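You operate a simulated robot arm through the tools that you are given. There is no shell and no other tool.

The job below is to be done with a simulated robot arm. You get a single attempt, and the scene is never put back.

TASK
Unscrew the lid marked 26 and lay it on the teal mat.
Fine: free both of its screws with the orange driver first, and stand the driver back in the holder; the other case stays shut.

Only the result counts: the job must be done as asked and must still hold three seconds after the hand-in. Knocking over, shifting, dropping, spilling or breaking anything else fails it. A push-on lid holds only when it is set on centred and level and pressed home; a screw cap is set on level and turned clockwise until tight.

THE ROBOT
A 7-joint arm with a two-finger parallel gripper, fixed in place. Base frame: the origin is at the foot of the arm, x ahead of it, y to its left, z up; the work surface is at about z = 0.78. Lengths are in m, angles in degrees, forces in N, time in s.
With the tool pointing down near the work surface it reaches from about 0.44 to 0.92 m from the base axis. Its first joint turns from -143.0 to 143.0 degrees. Payload 3 kg.
The tool frame sits at the grasp point between the pads (the TCP): z along the fingers, y along the line on which they close. The tips reach 0.03 m beyond it. The gripper opens to 0.094 m. The fingers are 0.028 m wide and 0.01 m thick; the gripper's body (0.05 by 0.096 m) begins 0.055 m behind the TCP.
Orientation is told as [roll, pitch, yaw] about the base's x, y, z axes, in that order, counted from this pose: with the fingers straight down and closing along the base's y, the tool's x points along the base's -x, its y along +y and its z along -z.

THE INTERFACE
- The arm moves only by the tool step_arm. Its argument "steps" is a list of rows, each a list of 6 numbers: the shift along the tool's x, y, z in units of 500 mm (1.0 is 500 mm), then the turn, a rotation vector about the tool's x, y, z in units of 60 degrees (1.0 is 60 degrees). In form: [[dx, dy, dz, wx, wy, wz], ...]. A call has 1 to 20 rows; each row is the pose to reach, as a shift and turn from the pose commanded when the call began, along the tool's axes at that moment. "claw" is the gripper command, from -1 (fully open) to 1 (shut), values between in proportion, set as the call begins (left out, the last holds). A call with a number of a shift or a turn outside -1 to 1 is refused whole. Rows are played at 5 a second. More than 0.05 m and 8.6 degrees between two rows, or a gripper value outside its range, and nothing of the call is played. Where a pose cannot be reached the arm comes as near as it can. A force on the tool above 40 N (or 10 N above the force at the start of the call, whichever is more), or a blocked arm, ends the call early, and 0.2 s more pass. The fingers move at their own pace (about 0.072 m/s each) and stop on an object; they squeeze with about 28 N. The grip force told is the motor's: it shows also when the fingers shut on nothing. Time passes only in rows, and 0.2 s behind the last, so rows that repeat a pose let the fingers close. It gives the time, the measured TCP pose, the force on the tool (base axes), the opening and the grip force at its end, in the units of the frame above (readings bear some noise), with the torque about the TCP (base axes, N m) and any sound that the robot's microphone picked up, and new pictures: "views" is both (left out), scene, wrist or none.
- Cameras (640 x 400 px; columns grow to the right, rows downward): "scene" is fixed at [0.0515, -0.652, 1.4027]; the picture's right is [0.71, -0.70, 0.00], its down [-0.38, -0.39, -0.84] and it looks along [0.59, 0.60, -0.54] (base axes); focal length 335 px, centre (320, 200). "wrist" rides on the gripper at [0.076, 0.014, -0.102] in the tool frame; the picture's right is [-0.18, 0.98, 0.00], its down [-0.75, -0.14, -0.64] and it looks along [-0.63, -0.12, 0.77] (tool axes); focal length 243 px, centre (320, 200). There is no depth. A picture from a camera that has moved, and an enlarged one, comes with that camera's place and axes in the base frame and with its lens.
- close_up(camera, box): a new picture of the part [left, top, right, bottom] of that camera's present view, enlarged. It takes no simulated time.
- sign_off(): hands the job in; it is judged then, once.

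Places have to be worked out from the pictures, the camera data and where the tool is seen. Open the gripper and draw the arm clear of the work before you hand the job in, unless the task says otherwise.

The tools are called after "Call:" by a JSON object that holds its "fn" and its "kwargs". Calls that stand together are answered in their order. step_arm: Moves the arm, as the interface text tells. Its arguments: {"type":"object","properties":{"steps":{"type":"array","items":{"type":"array","items":{"type":"number"}}},"claw":{"type":"number"},"views":{"type":"string","enum":["both","scene","wrist","none"]}},"required":["steps"]} The other tools are called the same way: close_up (camera, box) takes an enlarged picture of a part of a camera's view; sign_off () hands the job in.

At the start:

```text
t: 0.0
tcp_pos: [0.548, 0.0581, 1.095]
tool_rot: [0.0, 0.0, 0.0]
contact_force: [0.2, 0.2, 0.4]
ft_torque: [0.0, -0.02, -0.02]
grip_width: 0.094
gripper_force: 0.0
```

scene: 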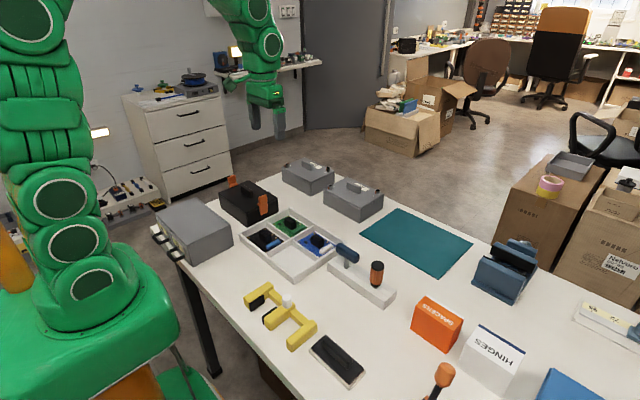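
wrist: 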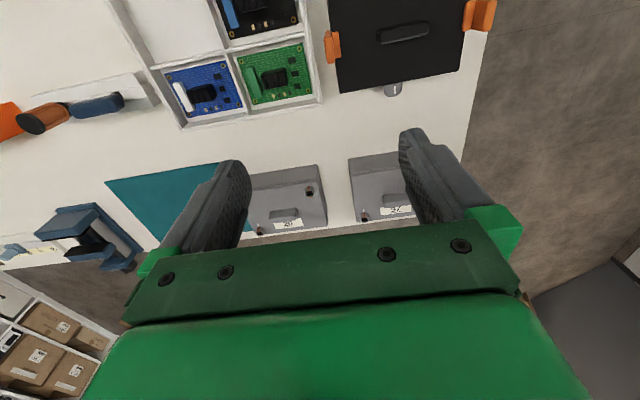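

I start with enlarged pictures of the cases, holder and mat to find the marks and places.

Call:
{"fn": "close_up", "kwargs": {"camera": "scene", "box": [260, 140, 420, 240]}}

Call:
{"fn": "close_up", "kwargs": {"camera": "scene", "box": [310, 220, 470, 320]}}

Call:
{"fn": "close_up", "kwargs": {"camera": "wrist", "box": [220, 140, 440, 260]}}

Call:
{"fn": "close_up", "kwargs": {"camera": "wrist", "box": [0, 60, 200, 185]}}

```text
4.00 times, centred on (340, 190) of scene
camera zoom: at [0.0515, -0.652, 1.4027], right [0.71, -0.7, 0.0], down [-0.38, -0.39, -0.84], along [0.59, 0.6, -0.54], focal length 1341 px, centre (240, 240)
```

zoom: 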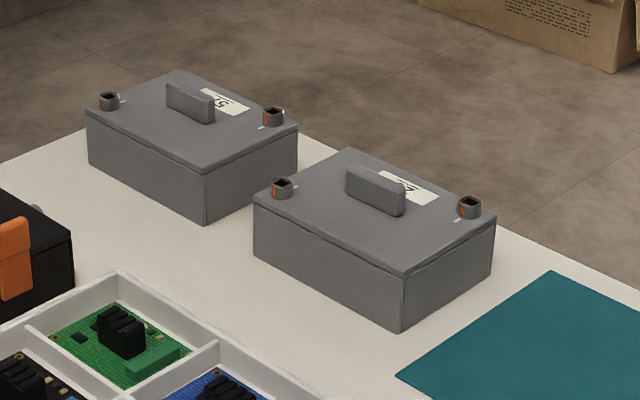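

```text
4.00 times, centred on (390, 270) of scene
camera zoom: at [0.0515, -0.652, 1.4027], right [0.71, -0.7, 0.0], down [-0.38, -0.39, -0.84], along [0.59, 0.6, -0.54], focal length 1341 px, centre (40, -80)
```

zoom: 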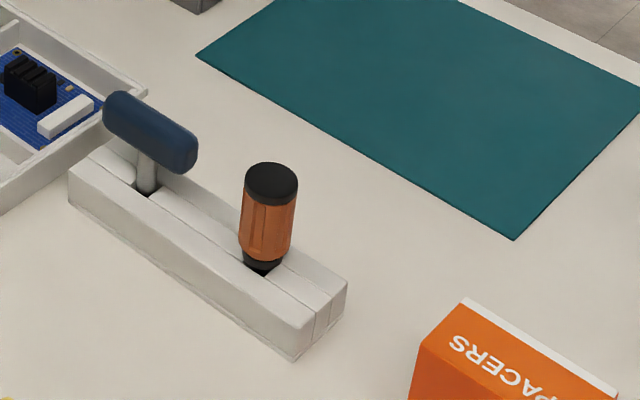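

```text
2.91 times, centred on (330, 200) of wrist
camera zoom: at [0.4713, 0.0729, 1.1968], right [0.18, 0.98, 0.0], down [0.75, -0.14, 0.64], along [0.63, -0.12, -0.77], focal length 706 px, centre (291, 200)
```

zoom: 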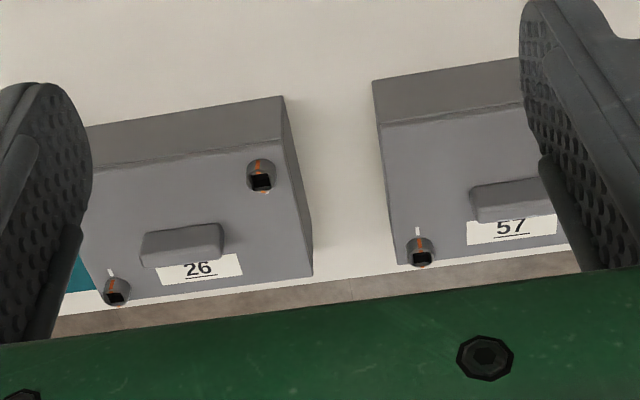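

```text
3.20 times, centred on (100, 122) of wrist
camera zoom: at [0.4713, 0.0729, 1.1968], right [0.18, 0.98, 0.0], down [0.75, -0.14, 0.64], along [0.63, -0.12, -0.77], focal length 776 px, centre (1024, 448)
```

zoom: 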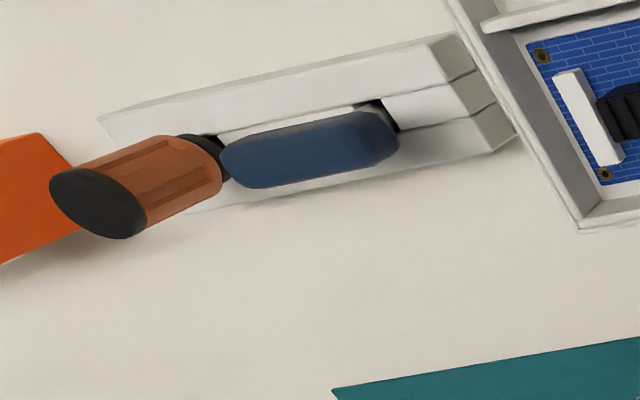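

Case 26 is the one next to the mat: by triangulation its screws are near (0.742, 0.002, 0.84) and (0.824, -0.124, 0.84), and the orange driver is near (0.53, -0.35). I move over the case for a closer view.

Call:
{"fn": "step_arm", "kwargs": {"steps": [[-0.0573, -0.0393, 0.0317, 0, 0, 0], [-0.1147, -0.0787, 0.0633, 0, 0, 0], [-0.172, -0.118, 0.095, 0, 0, 0], [-0.2293, -0.1573, 0.1267, 0, 0, 0], [-0.2867, -0.1967, 0.1583, 0, 0, 0], [-0.344, -0.236, 0.19, 0, 0, 0], [-0.344, -0.236, 0.19, 0, 0, 0]], "claw": -1}}

```text
t: 1.6
tcp_pos: [0.7201, -0.0604, 0.9985]
tool_rot: [0.0, 0.0, 0.0]
contact_force: [0.1, -0.2, -0.2]
ft_torque: [0.0, 0.01, 0.04]
grip_width: 0.0939
gripper_force: 0.0
camera wrist: at [0.6436, -0.0453, 1.1012], right [0.18, 0.98, 0.0], down [0.75, -0.14, 0.64], along [0.63, -0.12, -0.77], focal length 243 px, centre (320, 200)
```

scene: 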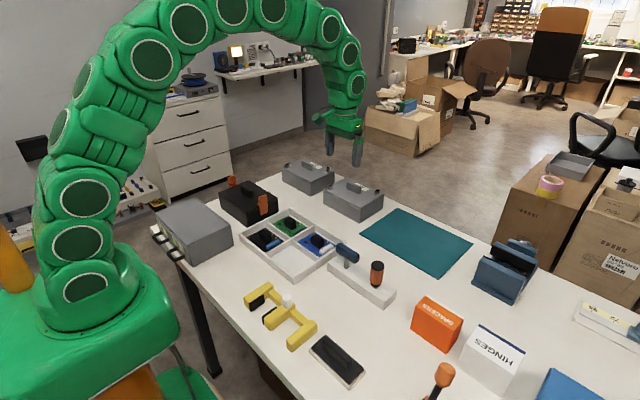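
wrist: 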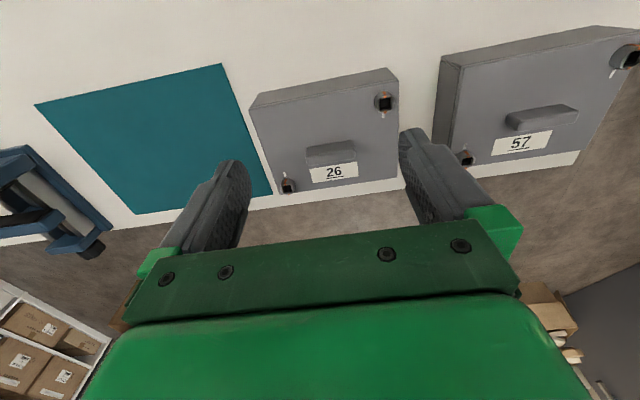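

Call:
{"fn": "close_up", "kwargs": {"camera": "wrist", "box": [240, 60, 420, 200]}}

Call:
{"fn": "close_up", "kwargs": {"camera": "wrist", "box": [360, 80, 410, 130]}}

Call:
{"fn": "close_up", "kwargs": {"camera": "wrist", "box": [265, 160, 315, 210]}}

Call:
{"fn": "close_up", "kwargs": {"camera": "scene", "box": [310, 165, 390, 225]}}

```text
2.86 times, centred on (330, 130) of wrist
camera zoom: at [0.6436, -0.0453, 1.1012], right [0.18, 0.98, 0.0], down [0.75, -0.14, 0.64], along [0.63, -0.12, -0.77], focal length 693 px, centre (291, 400)
```

zoom: 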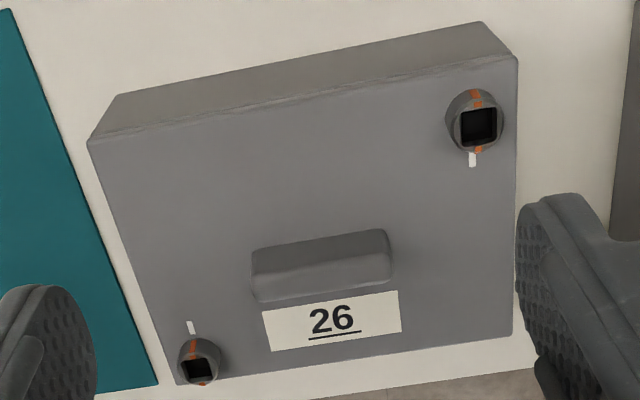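

```text
8.00 times, centred on (385, 105) of wrist
camera zoom: at [0.6436, -0.0453, 1.1012], right [0.18, 0.98, 0.0], down [0.75, -0.14, 0.64], along [0.63, -0.12, -0.77], focal length 1941 px, centre (-200, 960)
```

zoom: 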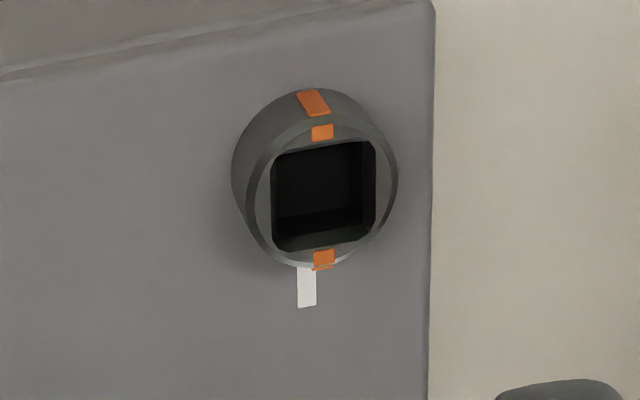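

```text
8.00 times, centred on (290, 185) of wrist
camera zoom: at [0.6436, -0.0453, 1.1012], right [0.18, 0.98, 0.0], down [0.75, -0.14, 0.64], along [0.63, -0.12, -0.77], focal length 1941 px, centre (560, 320)
```

zoom: 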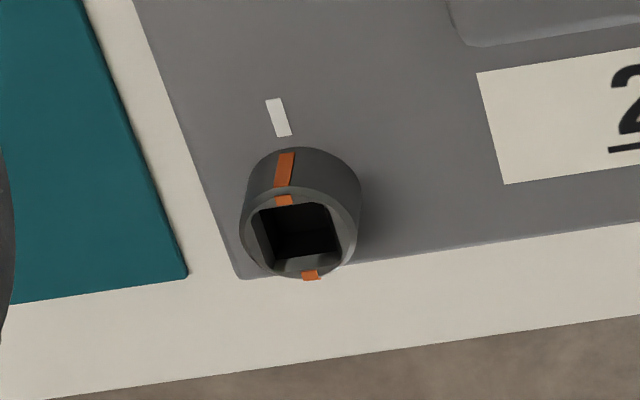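

```text
6.67 times, centred on (350, 195) of scene
camera zoom: at [0.0515, -0.652, 1.4027], right [0.71, -0.7, 0.0], down [-0.38, -0.39, -0.84], along [0.59, 0.6, -0.54], focal length 2235 px, centre (120, 233)
```

zoom: 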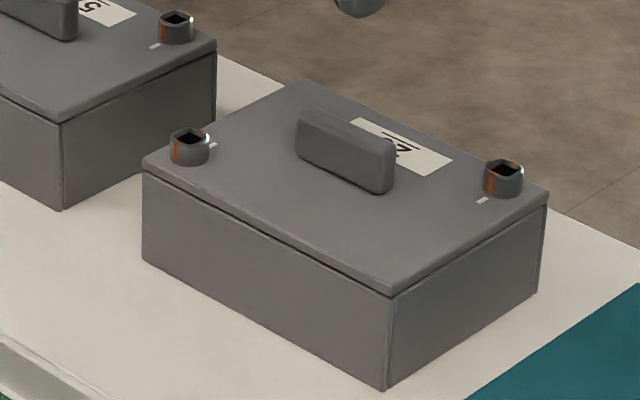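

The case is axis-aligned: lid x 0.719–0.836, y −0.135–0.020, top about z 0.843, with square-socket screws whose orange lines match the white ticks. The mat spans about x 0.68–0.88, y −0.43 to −0.17. Next I look at the orange driver from near.

Call:
{"fn": "step_arm", "kwargs": {"steps": [[0.0533, -0.0644, 0, 0, 0, 0], [0.1067, -0.1289, 0, 0, 0, 0], [0.16, -0.1933, 0, 0, 0, 0], [0.2133, -0.2578, 0, 0, 0, 0], [0.2667, -0.3222, 0, 0, 0, 0], [0.32, -0.3867, 0, 0, 0, 0], [0.3733, -0.4511, 0, 0, 0, 0], [0.4267, -0.5156, 0, 0, 0, 0], [0.48, -0.58, 0, 0, 0, 0], [0.48, -0.58, 0, 0, 0, 0]]}}

```text
t: 3.8
tcp_pos: [0.4811, -0.3487, 0.999]
tool_rot: [0.0, 0.0, 0.0]
contact_force: [-0.5, 0.4, 2.0]
ft_torque: [0.0, -0.02, 0.0]
grip_width: 0.0941
gripper_force: 0.1
camera wrist: at [0.4041, -0.3344, 1.1022], right [0.18, 0.98, 0.0], down [0.75, -0.14, 0.64], along [0.63, -0.12, -0.77], focal length 243 px, centre (320, 200)
```

scene: 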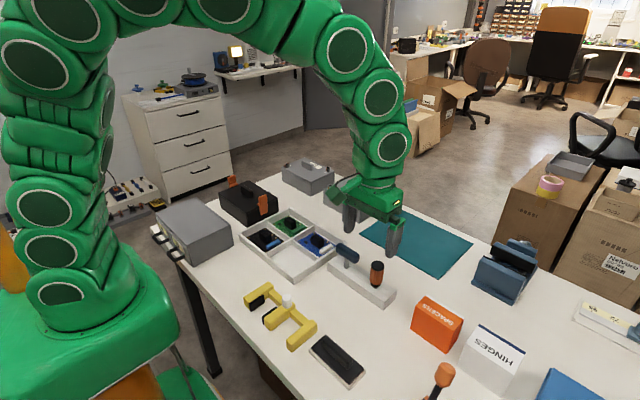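
wrist: 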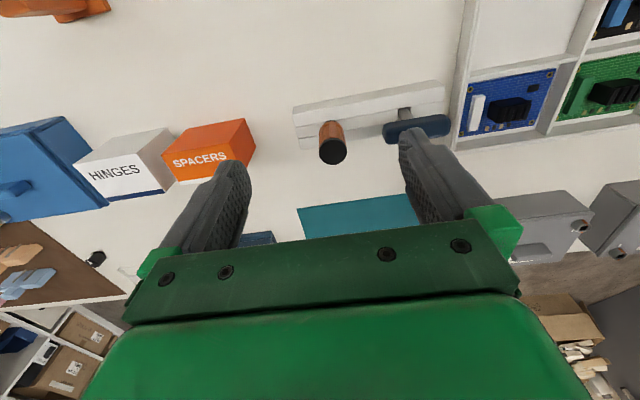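

Call:
{"fn": "close_up", "kwargs": {"camera": "wrist", "box": [280, 70, 460, 182]}}

Call:
{"fn": "close_up", "kwargs": {"camera": "wrist", "box": [300, 105, 364, 170]}}

Call:
{"fn": "close_up", "kwargs": {"camera": "scene", "box": [320, 235, 410, 310]}}

```text
3.56 times, centred on (370, 126) of wrist
camera zoom: at [0.4041, -0.3344, 1.1022], right [0.18, 0.98, 0.0], down [0.75, -0.14, 0.64], along [0.63, -0.12, -0.77], focal length 863 px, centre (142, 463)
```

zoom: 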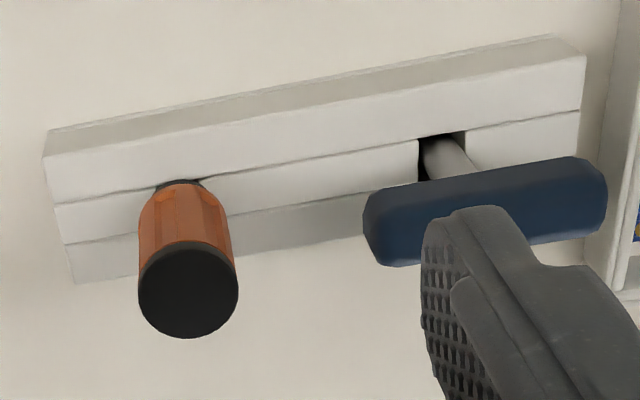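

```text
6.15 times, centred on (332, 138) of wrist
camera zoom: at [0.4041, -0.3344, 1.1022], right [0.18, 0.98, 0.0], down [0.75, -0.14, 0.64], along [0.63, -0.12, -0.77], focal length 1493 px, centre (246, 585)
```

zoom: 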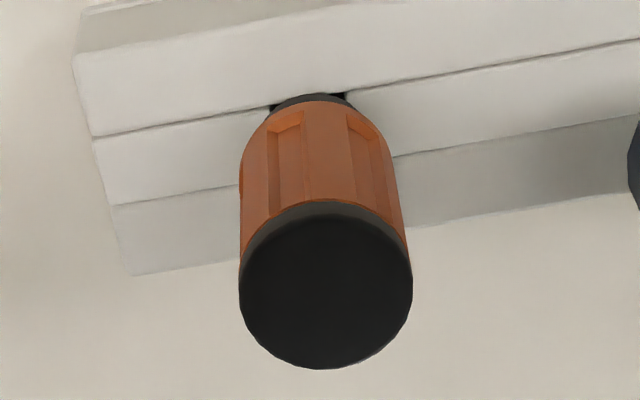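

```text
5.33 times, centred on (365, 272) of scene
camera zoom: at [0.0515, -0.652, 1.4027], right [0.71, -0.7, 0.0], down [-0.38, -0.39, -0.84], along [0.59, 0.6, -0.54], focal length 1788 px, centre (80, -187)
```

zoom: 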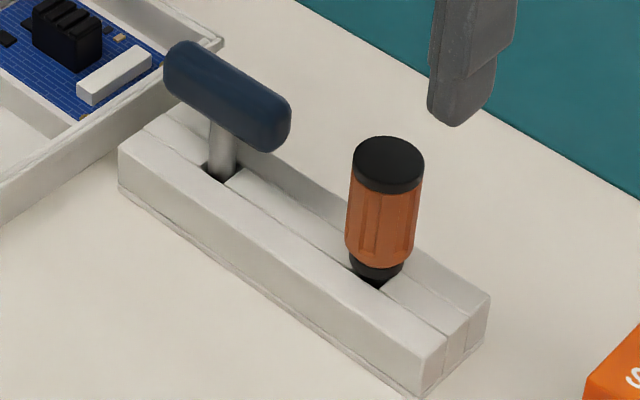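

The driver stands at about (0.52, −0.345), top near z 0.89, with the T-handle close by in y, so I will grip it with the fingers closing along x (yaw −90), which also leaves room for counter-clockwise turning. I turn and get a second view.

Call:
{"fn": "step_arm", "kwargs": {"steps": [[-0.01, 0.0125, 0, 0, 0, 0.125], [-0.02, 0.025, 0, 0, 0, 0.25], [-0.03, 0.0375, 0, 0, 0, 0.375], [-0.04, 0.05, 0, 0, 0, 0.5], [-0.05, 0.0625, 0, 0, 0, 0.625], [-0.06, 0.075, 0, 0, 0, 0.75], [-0.07, 0.0875, 0, 0, 0, 0.875], [-0.08, 0.1, 0, 0, 0, 1.0], [-0.08, 0.1, 0, 0, 0, 1.0]], "views": "none"}}

Call:
{"fn": "step_arm", "kwargs": {"steps": [[0, 0, 0, 0, 0, 0.125], [0, 0, 0, 0, 0, 0.25], [0, 0, 0, 0, 0, 0.375], [0, 0, 0, 0, 0, 0.5], [0, 0, 0, 0, 0, 0.5]]}}

```text
t: 5.8
tcp_pos: [0.52, -0.2993, 0.9996]
tool_rot: [0.0, 0.1, -60.1]
contact_force: [-0.2, 0.3, -0.4]
ft_torque: [0.04, -0.02, 0.0]
grip_width: 0.0938
gripper_force: 0.0
```

```text
t: 7.0
tcp_pos: [0.5191, -0.3003, 0.9989]
tool_rot: [0.0, 0.0, -90.1]
contact_force: [-0.1, 0.8, -0.7]
ft_torque: [0.02, -0.01, -0.03]
grip_width: 0.0941
gripper_force: 0.1
camera wrist: at [0.534, -0.2229, 1.1015], right [0.98, -0.19, 0.0], down [-0.14, -0.75, 0.64], along [-0.12, -0.63, -0.77], focal length 243 px, centre (320, 200)
```

scene: 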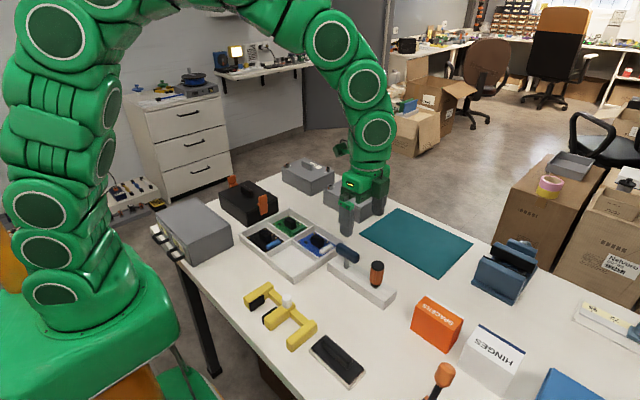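
wrist: 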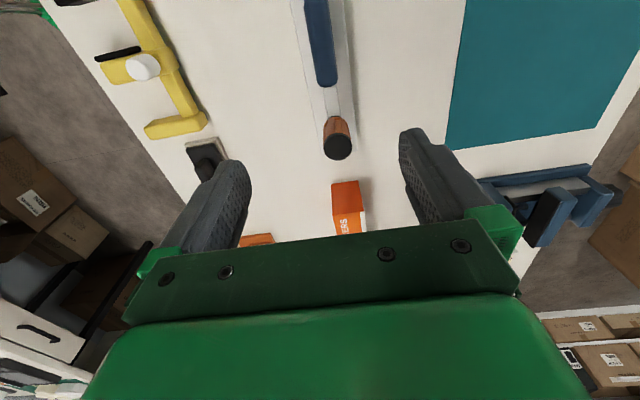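

Call:
{"fn": "close_up", "kwargs": {"camera": "wrist", "box": [300, 110, 380, 170]}}

Call:
{"fn": "close_up", "kwargs": {"camera": "scene", "box": [340, 250, 410, 300]}}

```text
6.67 times, centred on (340, 140) of wrist
camera zoom: at [0.534, -0.2229, 1.1015], right [0.98, -0.19, 0.0], down [-0.14, -0.75, 0.64], along [-0.12, -0.63, -0.77], focal length 1618 px, centre (187, 600)
```

zoom: 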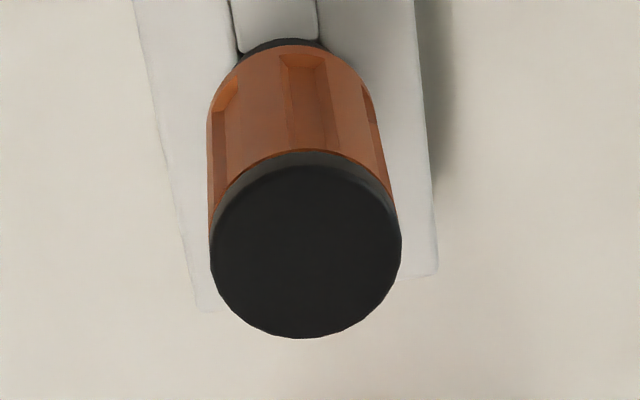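

```text
8.00 times, centred on (375, 275) of scene
camera zoom: at [0.0515, -0.652, 1.4027], right [0.71, -0.7, 0.0], down [-0.38, -0.39, -0.84], along [0.59, 0.6, -0.54], focal length 2682 px, centre (-120, -400)
```

zoom: 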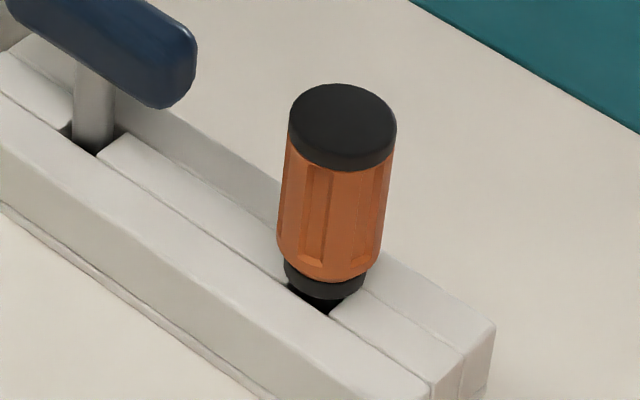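

Two wrist views agree: driver axis at (0.5306, −0.3437), top at z 0.872, holder top about z 0.816. I move above it and down to z 0.92 for a check.

Call:
{"fn": "step_arm", "kwargs": {"steps": [[-0.0437, 0.0106, 0, 0, 0, 0], [-0.0874, 0.0212, 0, 0, 0, 0], [-0.0874, 0.0212, 0.08, 0, 0, 0], [-0.0874, 0.0212, 0.16, 0, 0, 0], [-0.0874, 0.0212, 0.16, 0, 0, 0]]}}

```text
t: 8.2
tcp_pos: [0.5322, -0.3421, 0.9189]
tool_rot: [0.0, 0.0, -90.0]
contact_force: [0.3, -0.6, -0.9]
ft_torque: [-0.02, -0.02, 0.01]
grip_width: 0.0942
gripper_force: 0.0
camera wrist: at [0.545, -0.2664, 1.0211], right [0.98, -0.18, 0.0], down [-0.14, -0.75, 0.64], along [-0.12, -0.63, -0.77], focal length 243 px, centre (320, 200)
```

scene: 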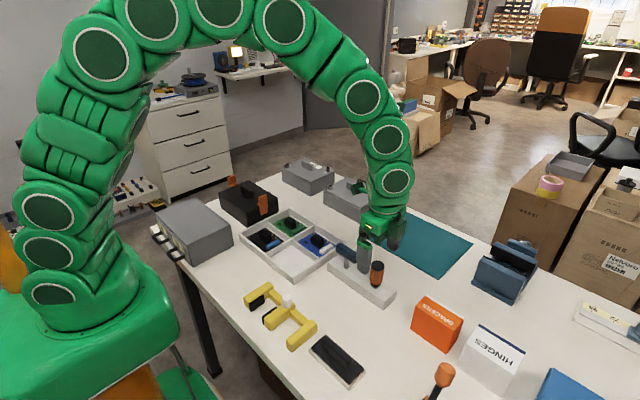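
wrist: 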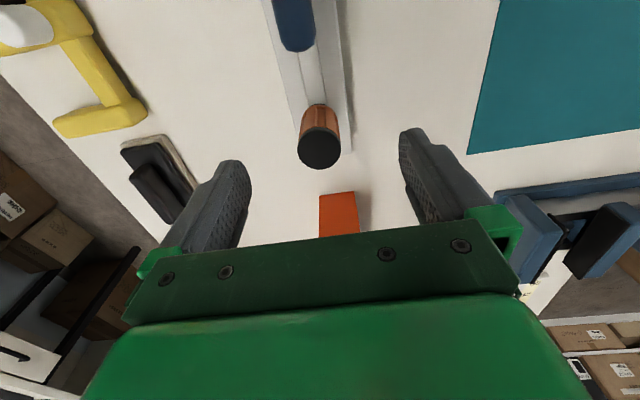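

The driver top sits at column 320, row ~148, as expected for a centred gripper. I descend to z 0.854.

Call:
{"fn": "step_arm", "kwargs": {"steps": [[0, 0, 0.04, 0, 0, 0], [0, 0, 0.08, 0, 0, 0], [0, 0, 0.11, 0, 0, 0], [0, 0, 0.132, 0, 0, 0], [0, 0, 0.132, 0, 0, 0]]}}

```text
t: 9.4
tcp_pos: [0.5307, -0.3443, 0.853]
tool_rot: [0.0, 0.1, -90.1]
contact_force: [0.0, -0.1, -0.3]
ft_torque: [-0.01, -0.02, 0.0]
grip_width: 0.0941
gripper_force: 0.0
camera wrist: at [0.5449, -0.267, 0.9558], right [0.98, -0.18, 0.0], down [-0.14, -0.75, 0.64], along [-0.12, -0.63, -0.77], focal length 243 px, centre (320, 200)
```

scene: 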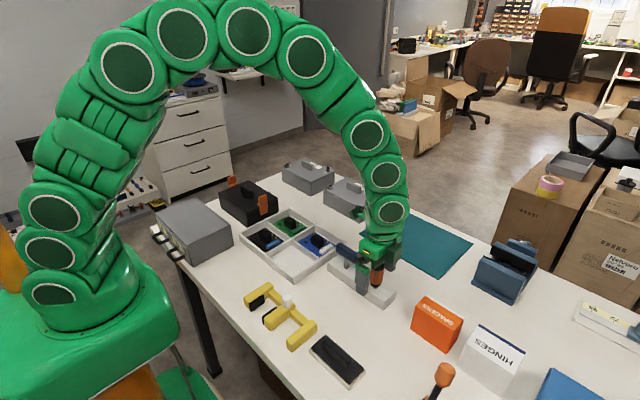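
wrist: 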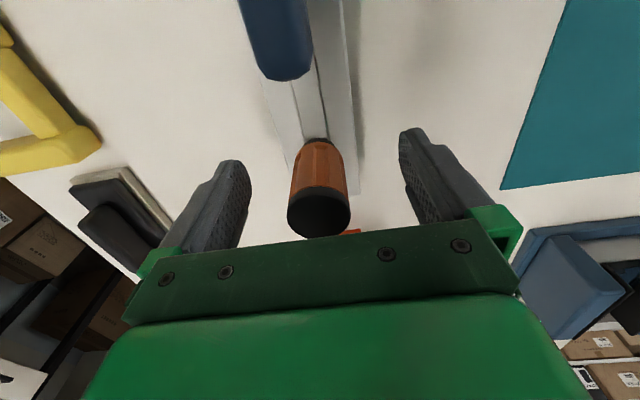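

The handle is centred between the fingers with no contact force; I close the gripper.

Call:
{"fn": "step_arm", "kwargs": {"steps": [[0, 0, 0, 0, 0, 0], [0, 0, 0, 0, 0, 0], [0, 0, 0, 0, 0, 0], [0, 0, 0, 0, 0, 0], [0, 0, 0, 0, 0, 0], [0, 0, 0, 0, 0, 0]], "claw": 1}}

```text
t: 10.8
tcp_pos: [0.5306, -0.3445, 0.8538]
tool_rot: [0.1, 0.0, -90.0]
contact_force: [-0.5, 0.7, -0.2]
ft_torque: [0.04, -0.03, -0.02]
grip_width: 0.0291
gripper_force: 27.6
camera wrist: at [0.5448, -0.267, 0.9559], right [0.98, -0.18, 0.0], down [-0.14, -0.75, 0.64], along [-0.12, -0.63, -0.77], focal length 243 px, centre (320, 200)
```

scene: 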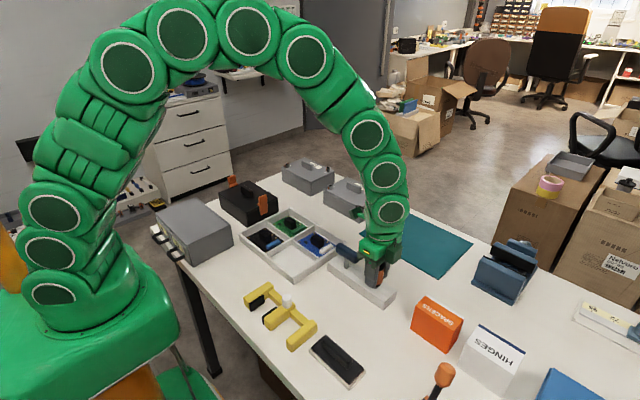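
wrist: 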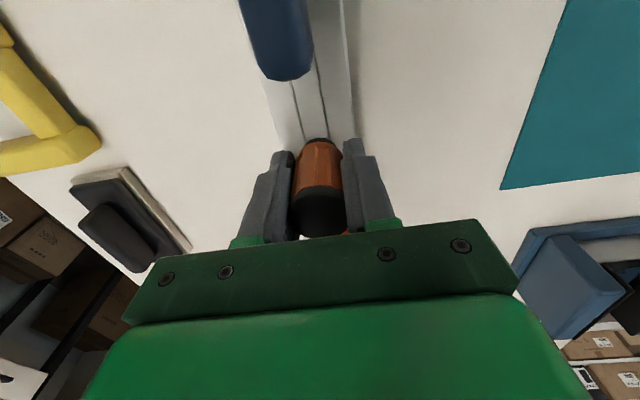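

The handle is held at 29 mm with 28 N. I lift straight up to z 0.984 to see the bit.

Call:
{"fn": "step_arm", "kwargs": {"steps": [[0, 0, -0.03, 0, 0, 0], [0, 0, -0.07, 0, 0, 0], [0, 0, -0.12, 0, 0, 0], [0, 0, -0.17, 0, 0, 0], [0, 0, -0.22, 0, 0, 0], [0, 0, -0.26, 0, 0, 0], [0, 0, -0.26, 0, 0, 0]]}}

Call:
{"fn": "close_up", "kwargs": {"camera": "scene", "box": [320, 200, 440, 300]}}

Call:
{"fn": "close_up", "kwargs": {"camera": "wrist", "box": [230, 90, 410, 240]}}

```text
t: 12.4
tcp_pos: [0.53, -0.3465, 0.9823]
tool_rot: [0.0, 0.0, -90.0]
contact_force: [-0.2, 0.0, -0.7]
ft_torque: [0.0, 0.02, 0.03]
grip_width: 0.0289
gripper_force: 27.7
camera wrist: at [0.5448, -0.2684, 1.0851], right [0.98, -0.18, 0.0], down [-0.14, -0.75, 0.64], along [-0.12, -0.63, -0.77], focal length 243 px, centre (320, 200)
```

scene: 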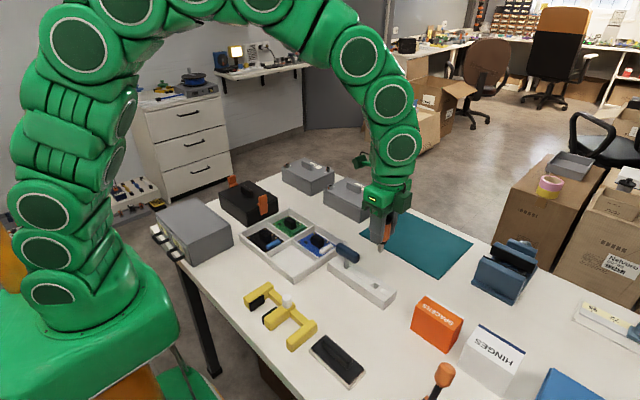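
wrist: 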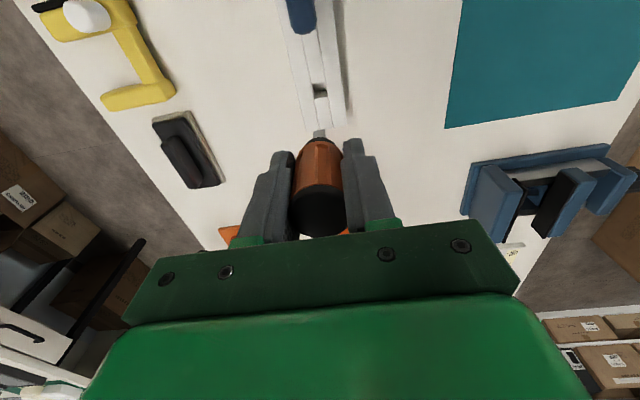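

```text
4.00 times, centred on (380, 250) of scene
camera zoom: at [0.0515, -0.652, 1.4027], right [0.71, -0.7, 0.0], down [-0.38, -0.39, -0.84], along [0.59, 0.6, -0.54], focal length 1341 px, centre (80, 0)
```

zoom: 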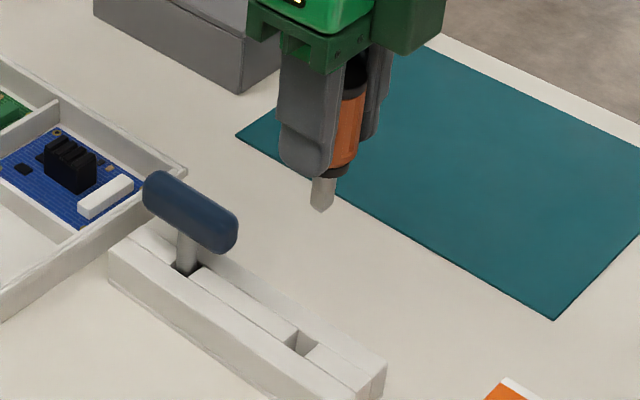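

```text
2.67 times, centred on (320, 165) of wrist
camera zoom: at [0.5448, -0.2684, 1.0851], right [0.98, -0.18, 0.0], down [-0.14, -0.75, 0.64], along [-0.12, -0.63, -0.77], focal length 647 px, centre (320, 293)
```

zoom: 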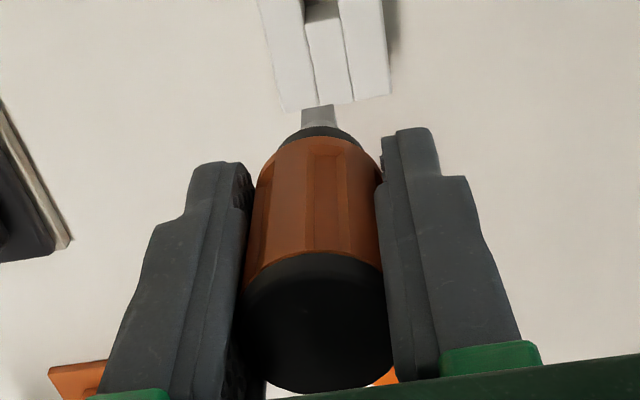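

The bit is a square shank about 20 mm below the collar. I zoom for bit size and alignment.

Call:
{"fn": "close_up", "kwargs": {"camera": "scene", "box": [364, 230, 404, 260]}}

Call:
{"fn": "close_up", "kwargs": {"camera": "wrist", "box": [300, 115, 345, 145]}}

```text
13.33 times, centred on (384, 245) of scene
camera zoom: at [0.0515, -0.652, 1.4027], right [0.71, -0.7, 0.0], down [-0.38, -0.39, -0.84], along [0.59, 0.6, -0.54], focal length 4471 px, centre (-533, -400)
```

zoom: 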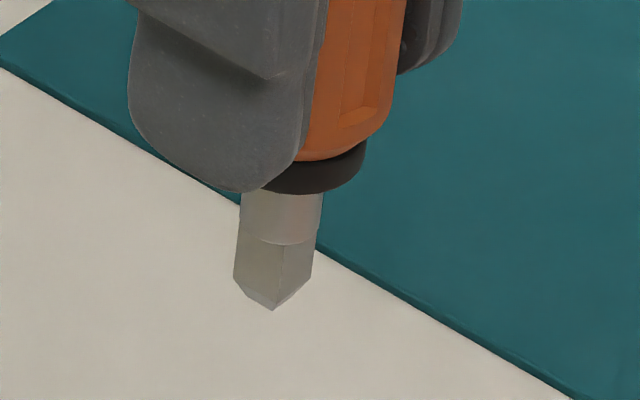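

```text
13.33 times, centred on (322, 130) of wrist
camera zoom: at [0.5448, -0.2684, 1.0851], right [0.98, -0.18, 0.0], down [-0.14, -0.75, 0.64], along [-0.12, -0.63, -0.77], focal length 3235 px, centre (287, 1133)
```

zoom: 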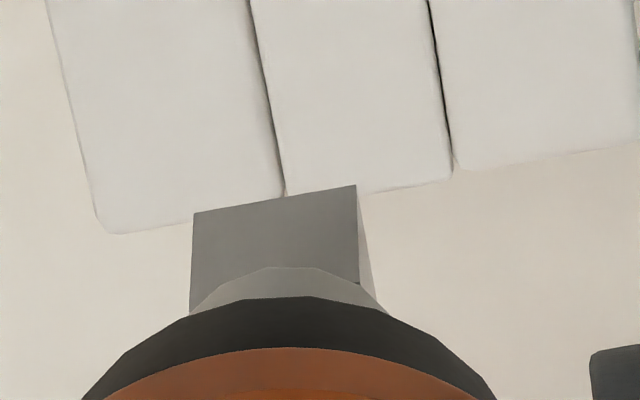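

The bit is about 9 mm square with a 13 mm square section length; its faces lie along the base axes, matching the sockets (about 12 mm). I carry it over to above screw 1 at z 1.0 and look.

Call:
{"fn": "step_arm", "kwargs": {"steps": [[0.0695, 0.0411, -0.032, 0, 0, 0], [0.1391, 0.0822, -0.032, 0, 0, 0], [0.2086, 0.1232, -0.032, 0, 0, 0], [0.2782, 0.1643, -0.032, 0, 0, 0], [0.3477, 0.2054, -0.032, 0, 0, 0], [0.4172, 0.2465, -0.032, 0, 0, 0], [0.4868, 0.2876, -0.032, 0, 0, 0], [0.5563, 0.3286, -0.032, 0, 0, 0], [0.6259, 0.3697, -0.032, 0, 0, 0], [0.6954, 0.4108, -0.032, 0, 0, 0], [0.6954, 0.4108, -0.032, 0, 0, 0]]}}

Call:
{"fn": "close_up", "kwargs": {"camera": "wrist", "box": [280, 70, 360, 130]}}

Call:
{"fn": "close_up", "kwargs": {"camera": "wrist", "box": [220, 40, 420, 165]}}

```text
t: 14.8
tcp_pos: [0.7382, 0.0039, 0.9994]
tool_rot: [-0.1, 0.0, -90.1]
contact_force: [0.7, -0.2, -0.3]
ft_torque: [0.01, 0.0, -0.01]
grip_width: 0.0287
gripper_force: 27.7
camera wrist: at [0.7514, 0.0813, 1.1023], right [0.98, -0.18, 0.0], down [-0.14, -0.75, 0.64], along [-0.12, -0.63, -0.77], focal length 243 px, centre (320, 200)
```

scene: 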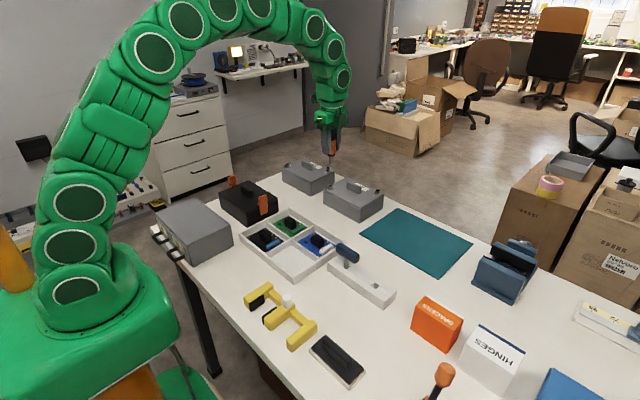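
wrist: 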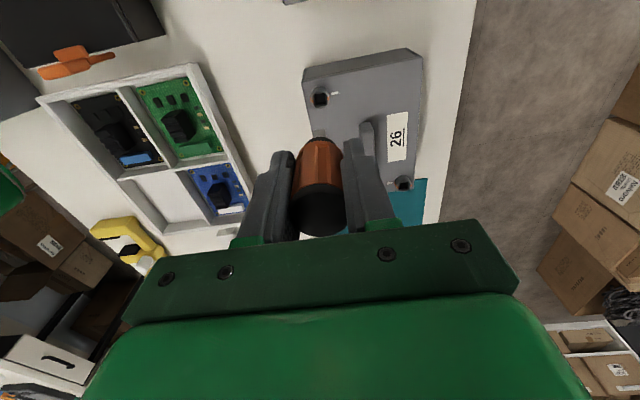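

```text
6.67 times, centred on (320, 100) of wrist
camera zoom: at [0.7514, 0.0813, 1.1023], right [0.98, -0.18, 0.0], down [-0.14, -0.75, 0.64], along [-0.12, -0.63, -0.77], focal length 1618 px, centre (320, 867)
```

zoom: 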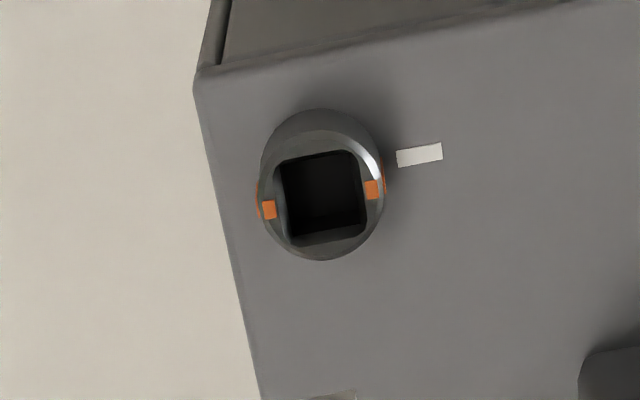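

```text
3.20 times, centred on (320, 102) of wrist
camera zoom: at [0.7514, 0.0813, 1.1023], right [0.98, -0.18, 0.0], down [-0.14, -0.75, 0.64], along [-0.12, -0.63, -0.77], focal length 776 px, centre (320, 512)
```

zoom: 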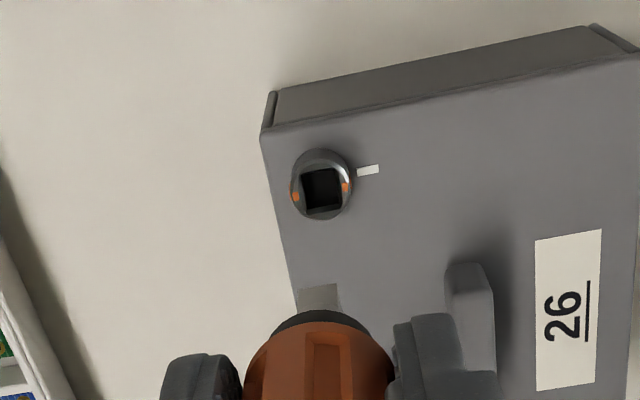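

The socket lies directly under the tool: screw 1 at about (0.736, 0.0035), head top near z 0.853, and square to the axes. I lower the bit to about 1–2 cm above it and check.

Call:
{"fn": "step_arm", "kwargs": {"steps": [[0, 0, 0.05, 0, 0, 0], [0, 0, 0.1, 0, 0, 0], [0, 0, 0.14, 0, 0, 0], [0, 0, 0.14, 0, 0, 0]]}}

Call:
{"fn": "close_up", "kwargs": {"camera": "wrist", "box": [280, 80, 360, 140]}}

Call:
{"fn": "close_up", "kwargs": {"camera": "scene", "box": [300, 150, 380, 210]}}

```text
t: 15.8
tcp_pos: [0.7364, 0.003, 0.9306]
tool_rot: [0.1, 0.0, -90.0]
contact_force: [1.3, -0.7, -0.2]
ft_torque: [0.02, 0.02, 0.01]
grip_width: 0.0286
gripper_force: 27.6
camera wrist: at [0.7505, 0.0815, 1.0323], right [0.98, -0.18, 0.0], down [-0.14, -0.75, 0.64], along [-0.12, -0.63, -0.77], focal length 243 px, centre (320, 200)
```

scene: 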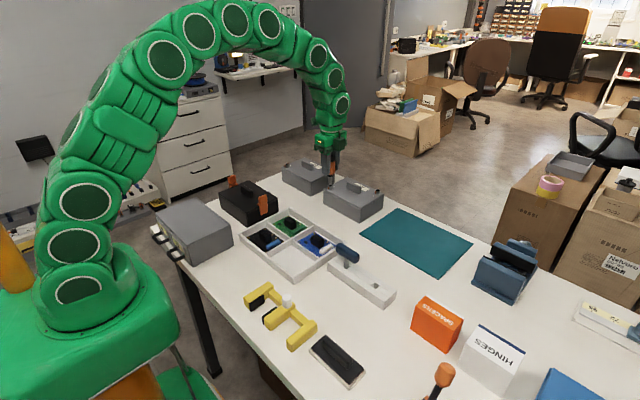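
wrist: 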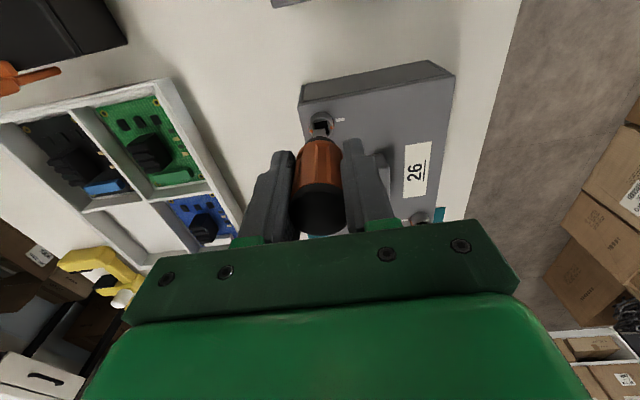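

```text
6.67 times, centred on (320, 110) of wrist
camera zoom: at [0.7505, 0.0815, 1.0323], right [0.98, -0.18, 0.0], down [-0.14, -0.75, 0.64], along [-0.12, -0.63, -0.77], focal length 1618 px, centre (320, 800)
```

zoom: 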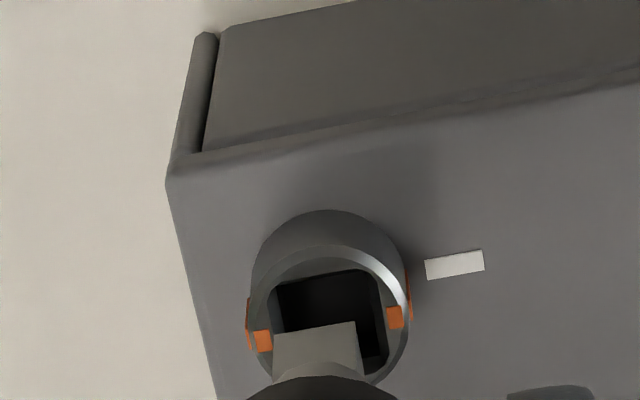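

```text
6.67 times, centred on (340, 180) of scene
camera zoom: at [0.0515, -0.652, 1.4027], right [0.71, -0.7, 0.0], down [-0.38, -0.39, -0.84], along [0.59, 0.6, -0.54], focal length 2235 px, centre (187, 333)
```

zoom: 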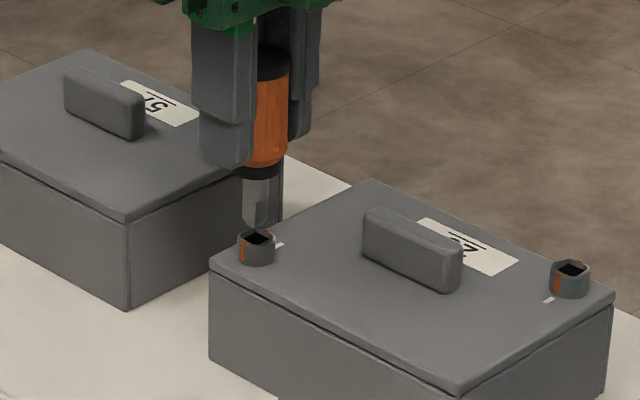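

In the picture the socket centre lies about 1 mm to +x of the bit; I correct that and lower gently to z 0.904 so the bit enters the socket.

Call:
{"fn": "step_arm", "kwargs": {"steps": [[0.001, 0.002, 0.0, 0, 0, 0], [0.001, 0.002, 0.02, 0, 0, 0], [0.001, 0.002, 0.03, 0, 0, 0], [0.001, 0.002, 0.038, 0, 0, 0], [0.001, 0.002, 0.045, 0, 0, 0], [0.001, 0.002, 0.052, 0, 0, 0], [0.001, 0.002, 0.052, 0, 0, 0]]}}

Call:
{"fn": "close_up", "kwargs": {"camera": "wrist", "box": [280, 80, 360, 140]}}

Call:
{"fn": "close_up", "kwargs": {"camera": "scene", "box": [300, 150, 380, 210]}}

```text
t: 16.8
tcp_pos: [0.7379, 0.0058, 0.9145]
tool_rot: [0.3, 0.1, -90.0]
contact_force: [-6.8, -0.4, 12.4]
ft_torque: [-0.03, 0.38, 0.01]
grip_width: 0.0287
gripper_force: 28.0
stopped in row 5: the force on the tool passed its limit at 50 N (the readings are from after the stop); the commanded pose is now the measured one
camera wrist: at [0.7512, 0.0815, 1.017], right [0.98, -0.18, 0.01], down [-0.15, -0.75, 0.64], along [-0.11, -0.63, -0.77], focal length 243 px, centre (320, 200)
```

scene: 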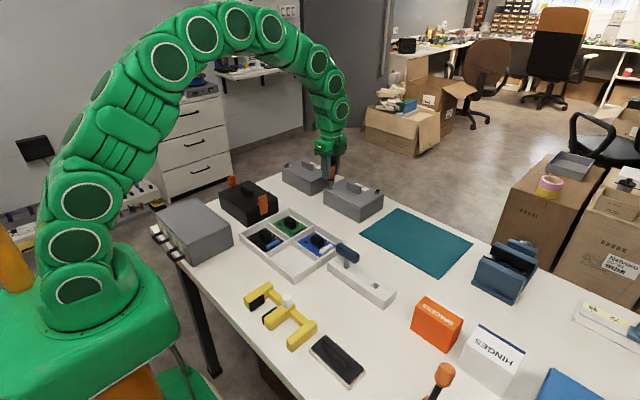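
wrist: 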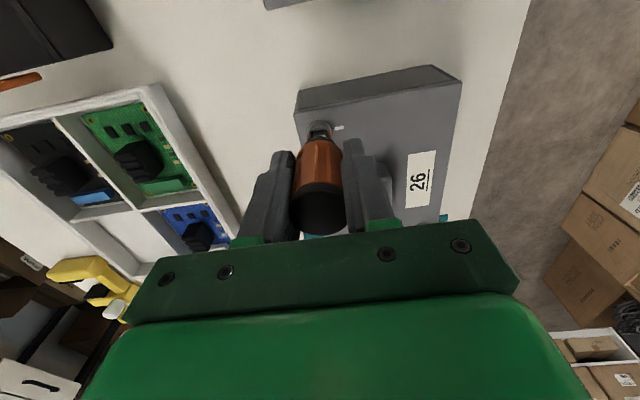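

```text
6.67 times, centred on (320, 110) of wrist
camera zoom: at [0.7512, 0.0815, 1.017], right [0.98, -0.18, 0.01], down [-0.15, -0.75, 0.64], along [-0.11, -0.63, -0.77], focal length 1618 px, centre (320, 800)
```

zoom: 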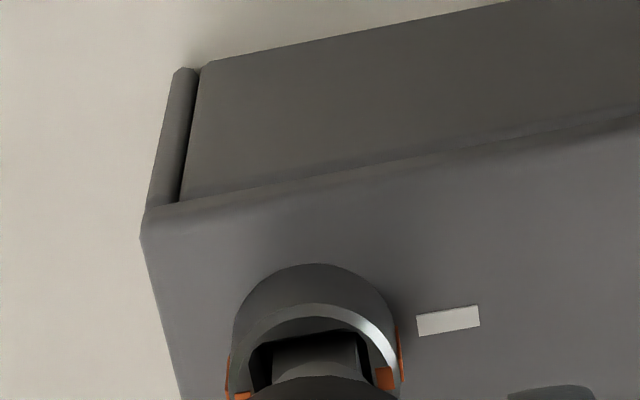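

```text
6.67 times, centred on (340, 180) of scene
camera zoom: at [0.0515, -0.652, 1.4027], right [0.71, -0.7, 0.0], down [-0.38, -0.39, -0.84], along [0.59, 0.6, -0.54], focal length 2235 px, centre (187, 333)
```

zoom: 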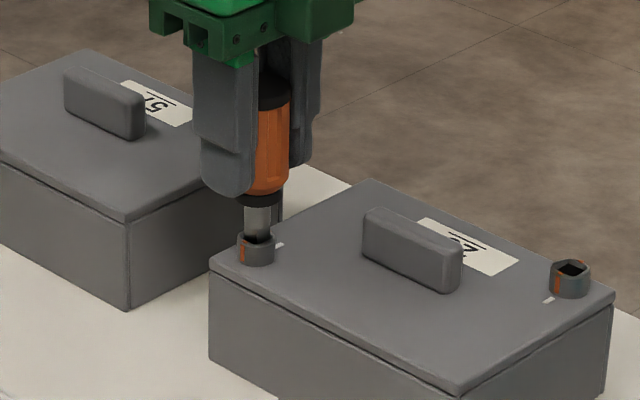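

The bit has gone about 10 mm into the socket and bottomed (shank at the rim, square section hidden). I ease the side load, then begin turning counter-clockwise by 30° while watching torque.

Call:
{"fn": "step_arm", "kwargs": {"steps": [[0, -0.002, -0.002, 0, 0, 0], [0, -0.002, -0.002, 0, 0, 0], [0, -0.002, -0.002, 0, 0, -0.1], [0, -0.002, -0.002, 0, 0, -0.2], [0, -0.002, -0.002, 0, 0, -0.3], [0, -0.002, -0.002, 0, 0, -0.4], [0, -0.002, -0.002, 0, 0, -0.5], [0, -0.002, -0.002, 0, 0, -0.5]]}}

Call:
{"fn": "close_up", "kwargs": {"camera": "wrist", "box": [280, 80, 360, 140]}}

Call:
{"fn": "close_up", "kwargs": {"camera": "scene", "box": [300, 150, 380, 210]}}

```text
t: 18.6
tcp_pos: [0.7363, 0.0046, 0.9148]
tool_rot: [0.3, -0.1, -60.1]
contact_force: [-6.6, -5.9, 9.3]
ft_torque: [-0.34, 0.46, -0.03]
grip_width: 0.0289
gripper_force: 27.9
camera wrist: at [0.7099, 0.0783, 1.0169], right [0.94, 0.33, 0.0], down [0.25, -0.72, 0.64], along [0.22, -0.61, -0.77], focal length 243 px, centre (320, 200)
```

scene: 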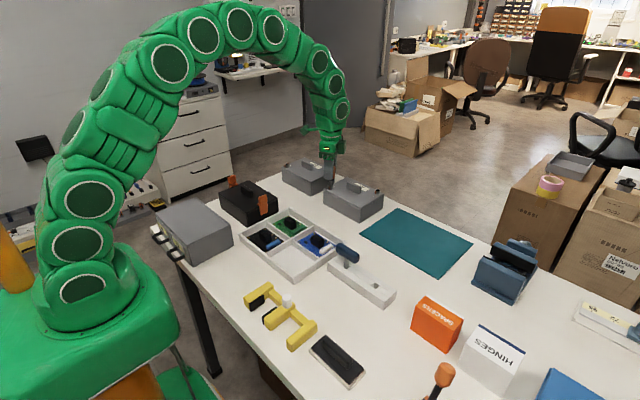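
wrist: 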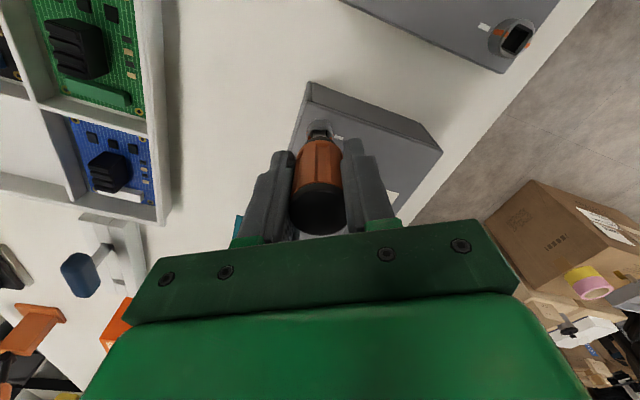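

```text
6.67 times, centred on (320, 110) of wrist
camera zoom: at [0.7099, 0.0783, 1.0169], right [0.94, 0.33, 0.0], down [0.25, -0.72, 0.64], along [0.22, -0.61, -0.77], focal length 1618 px, centre (320, 800)
```

zoom: 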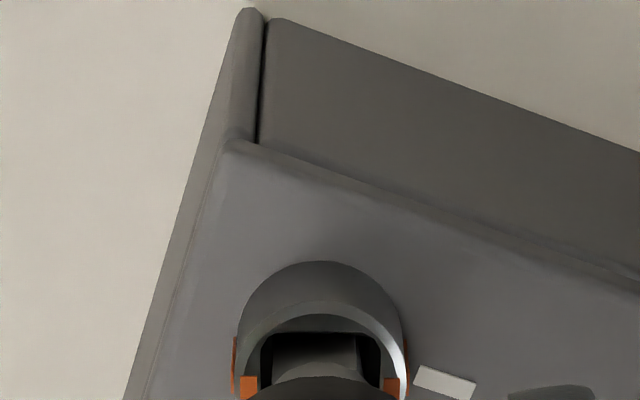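

```text
6.67 times, centred on (340, 180) of scene
camera zoom: at [0.0515, -0.652, 1.4027], right [0.71, -0.7, 0.0], down [-0.38, -0.39, -0.84], along [0.59, 0.6, -0.54], focal length 2235 px, centre (187, 333)
```

zoom: 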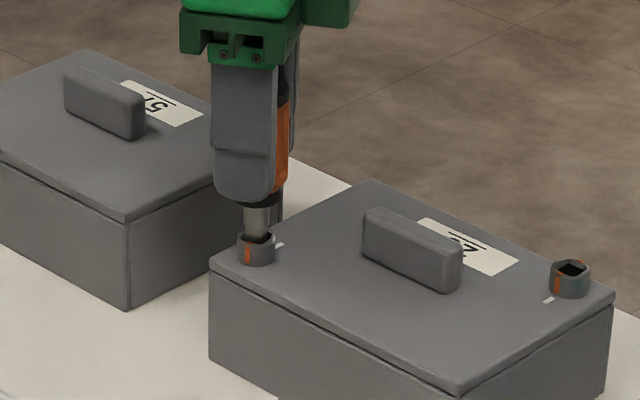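

The screw turns with the driver (orange marks moved relative to the white tick) with almost no torque. I take off some side load and continue 60° more.

Call:
{"fn": "step_arm", "kwargs": {"steps": [[-0.0007, -0.0027, -0.001, 0, 0, 0], [-0.0007, -0.0027, -0.001, 0, 0, -0.125], [-0.0007, -0.0027, -0.001, 0, 0, -0.25], [-0.0007, -0.0027, -0.001, 0, 0, -0.375], [-0.0007, -0.0027, -0.001, 0, 0, -0.5], [-0.0007, -0.0027, -0.001, 0, 0, -0.625], [-0.0007, -0.0027, -0.001, 0, 0, -0.75], [-0.0007, -0.0027, -0.001, 0, 0, -0.875], [-0.0007, -0.0027, -0.001, 0, 0, -1.0], [-0.0007, -0.0027, -0.001, 0, 0, -1.0]]}}

Call:
{"fn": "close_up", "kwargs": {"camera": "wrist", "box": [280, 80, 360, 140]}}

Call:
{"fn": "close_up", "kwargs": {"camera": "scene", "box": [300, 150, 380, 210]}}

```text
t: 20.8
tcp_pos: [0.7355, 0.0025, 0.9152]
tool_rot: [0.0, -0.3, 0.0]
contact_force: [-0.5, -5.4, -0.6]
ft_torque: [-0.32, 0.13, -0.02]
grip_width: 0.029
gripper_force: 28.7
camera wrist: at [0.6585, 0.0185, 1.0175], right [0.18, 0.98, 0.0], down [0.75, -0.14, 0.65], along [0.63, -0.12, -0.76], focal length 243 px, centre (320, 200)
```

scene: 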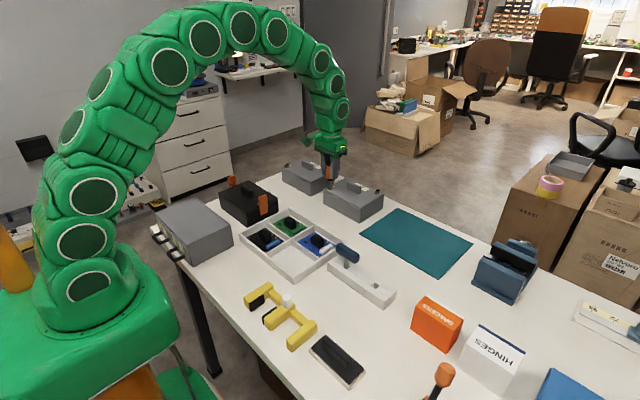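
wrist: 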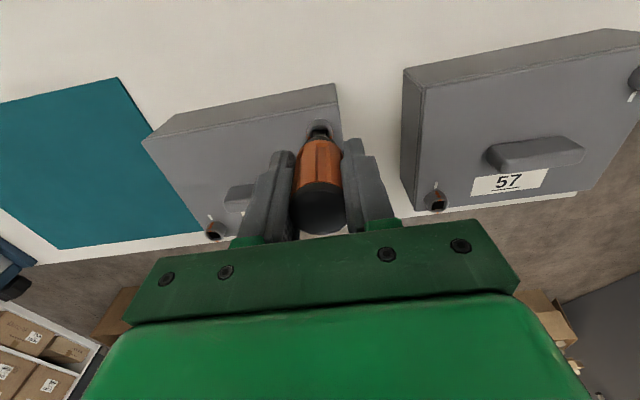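

```text
6.67 times, centred on (320, 110) of wrist
camera zoom: at [0.6585, 0.0185, 1.0175], right [0.18, 0.98, 0.0], down [0.75, -0.14, 0.65], along [0.63, -0.12, -0.76], focal length 1618 px, centre (320, 800)
```

zoom: 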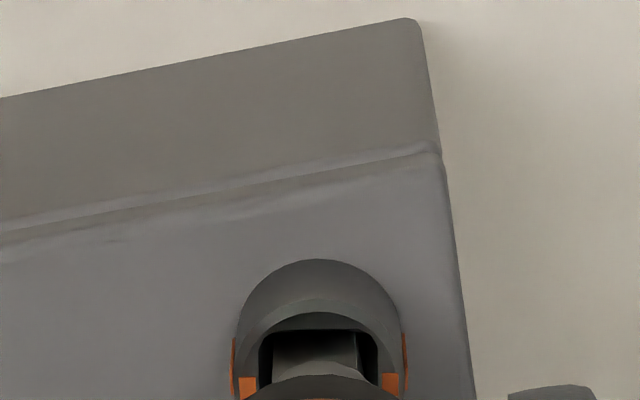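

```text
6.67 times, centred on (340, 180) of scene
camera zoom: at [0.0515, -0.652, 1.4027], right [0.71, -0.7, 0.0], down [-0.38, -0.39, -0.84], along [0.59, 0.6, -0.54], focal length 2235 px, centre (187, 333)
```

zoom: 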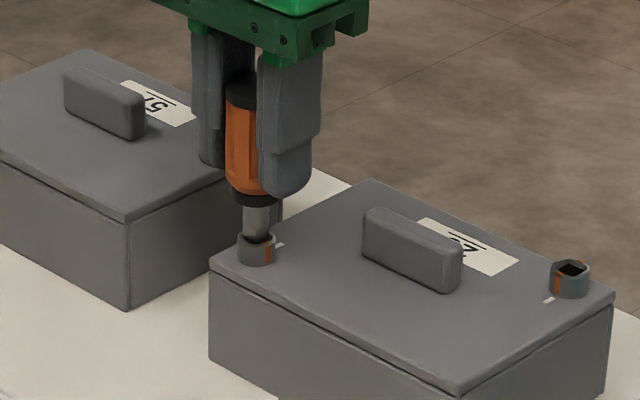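

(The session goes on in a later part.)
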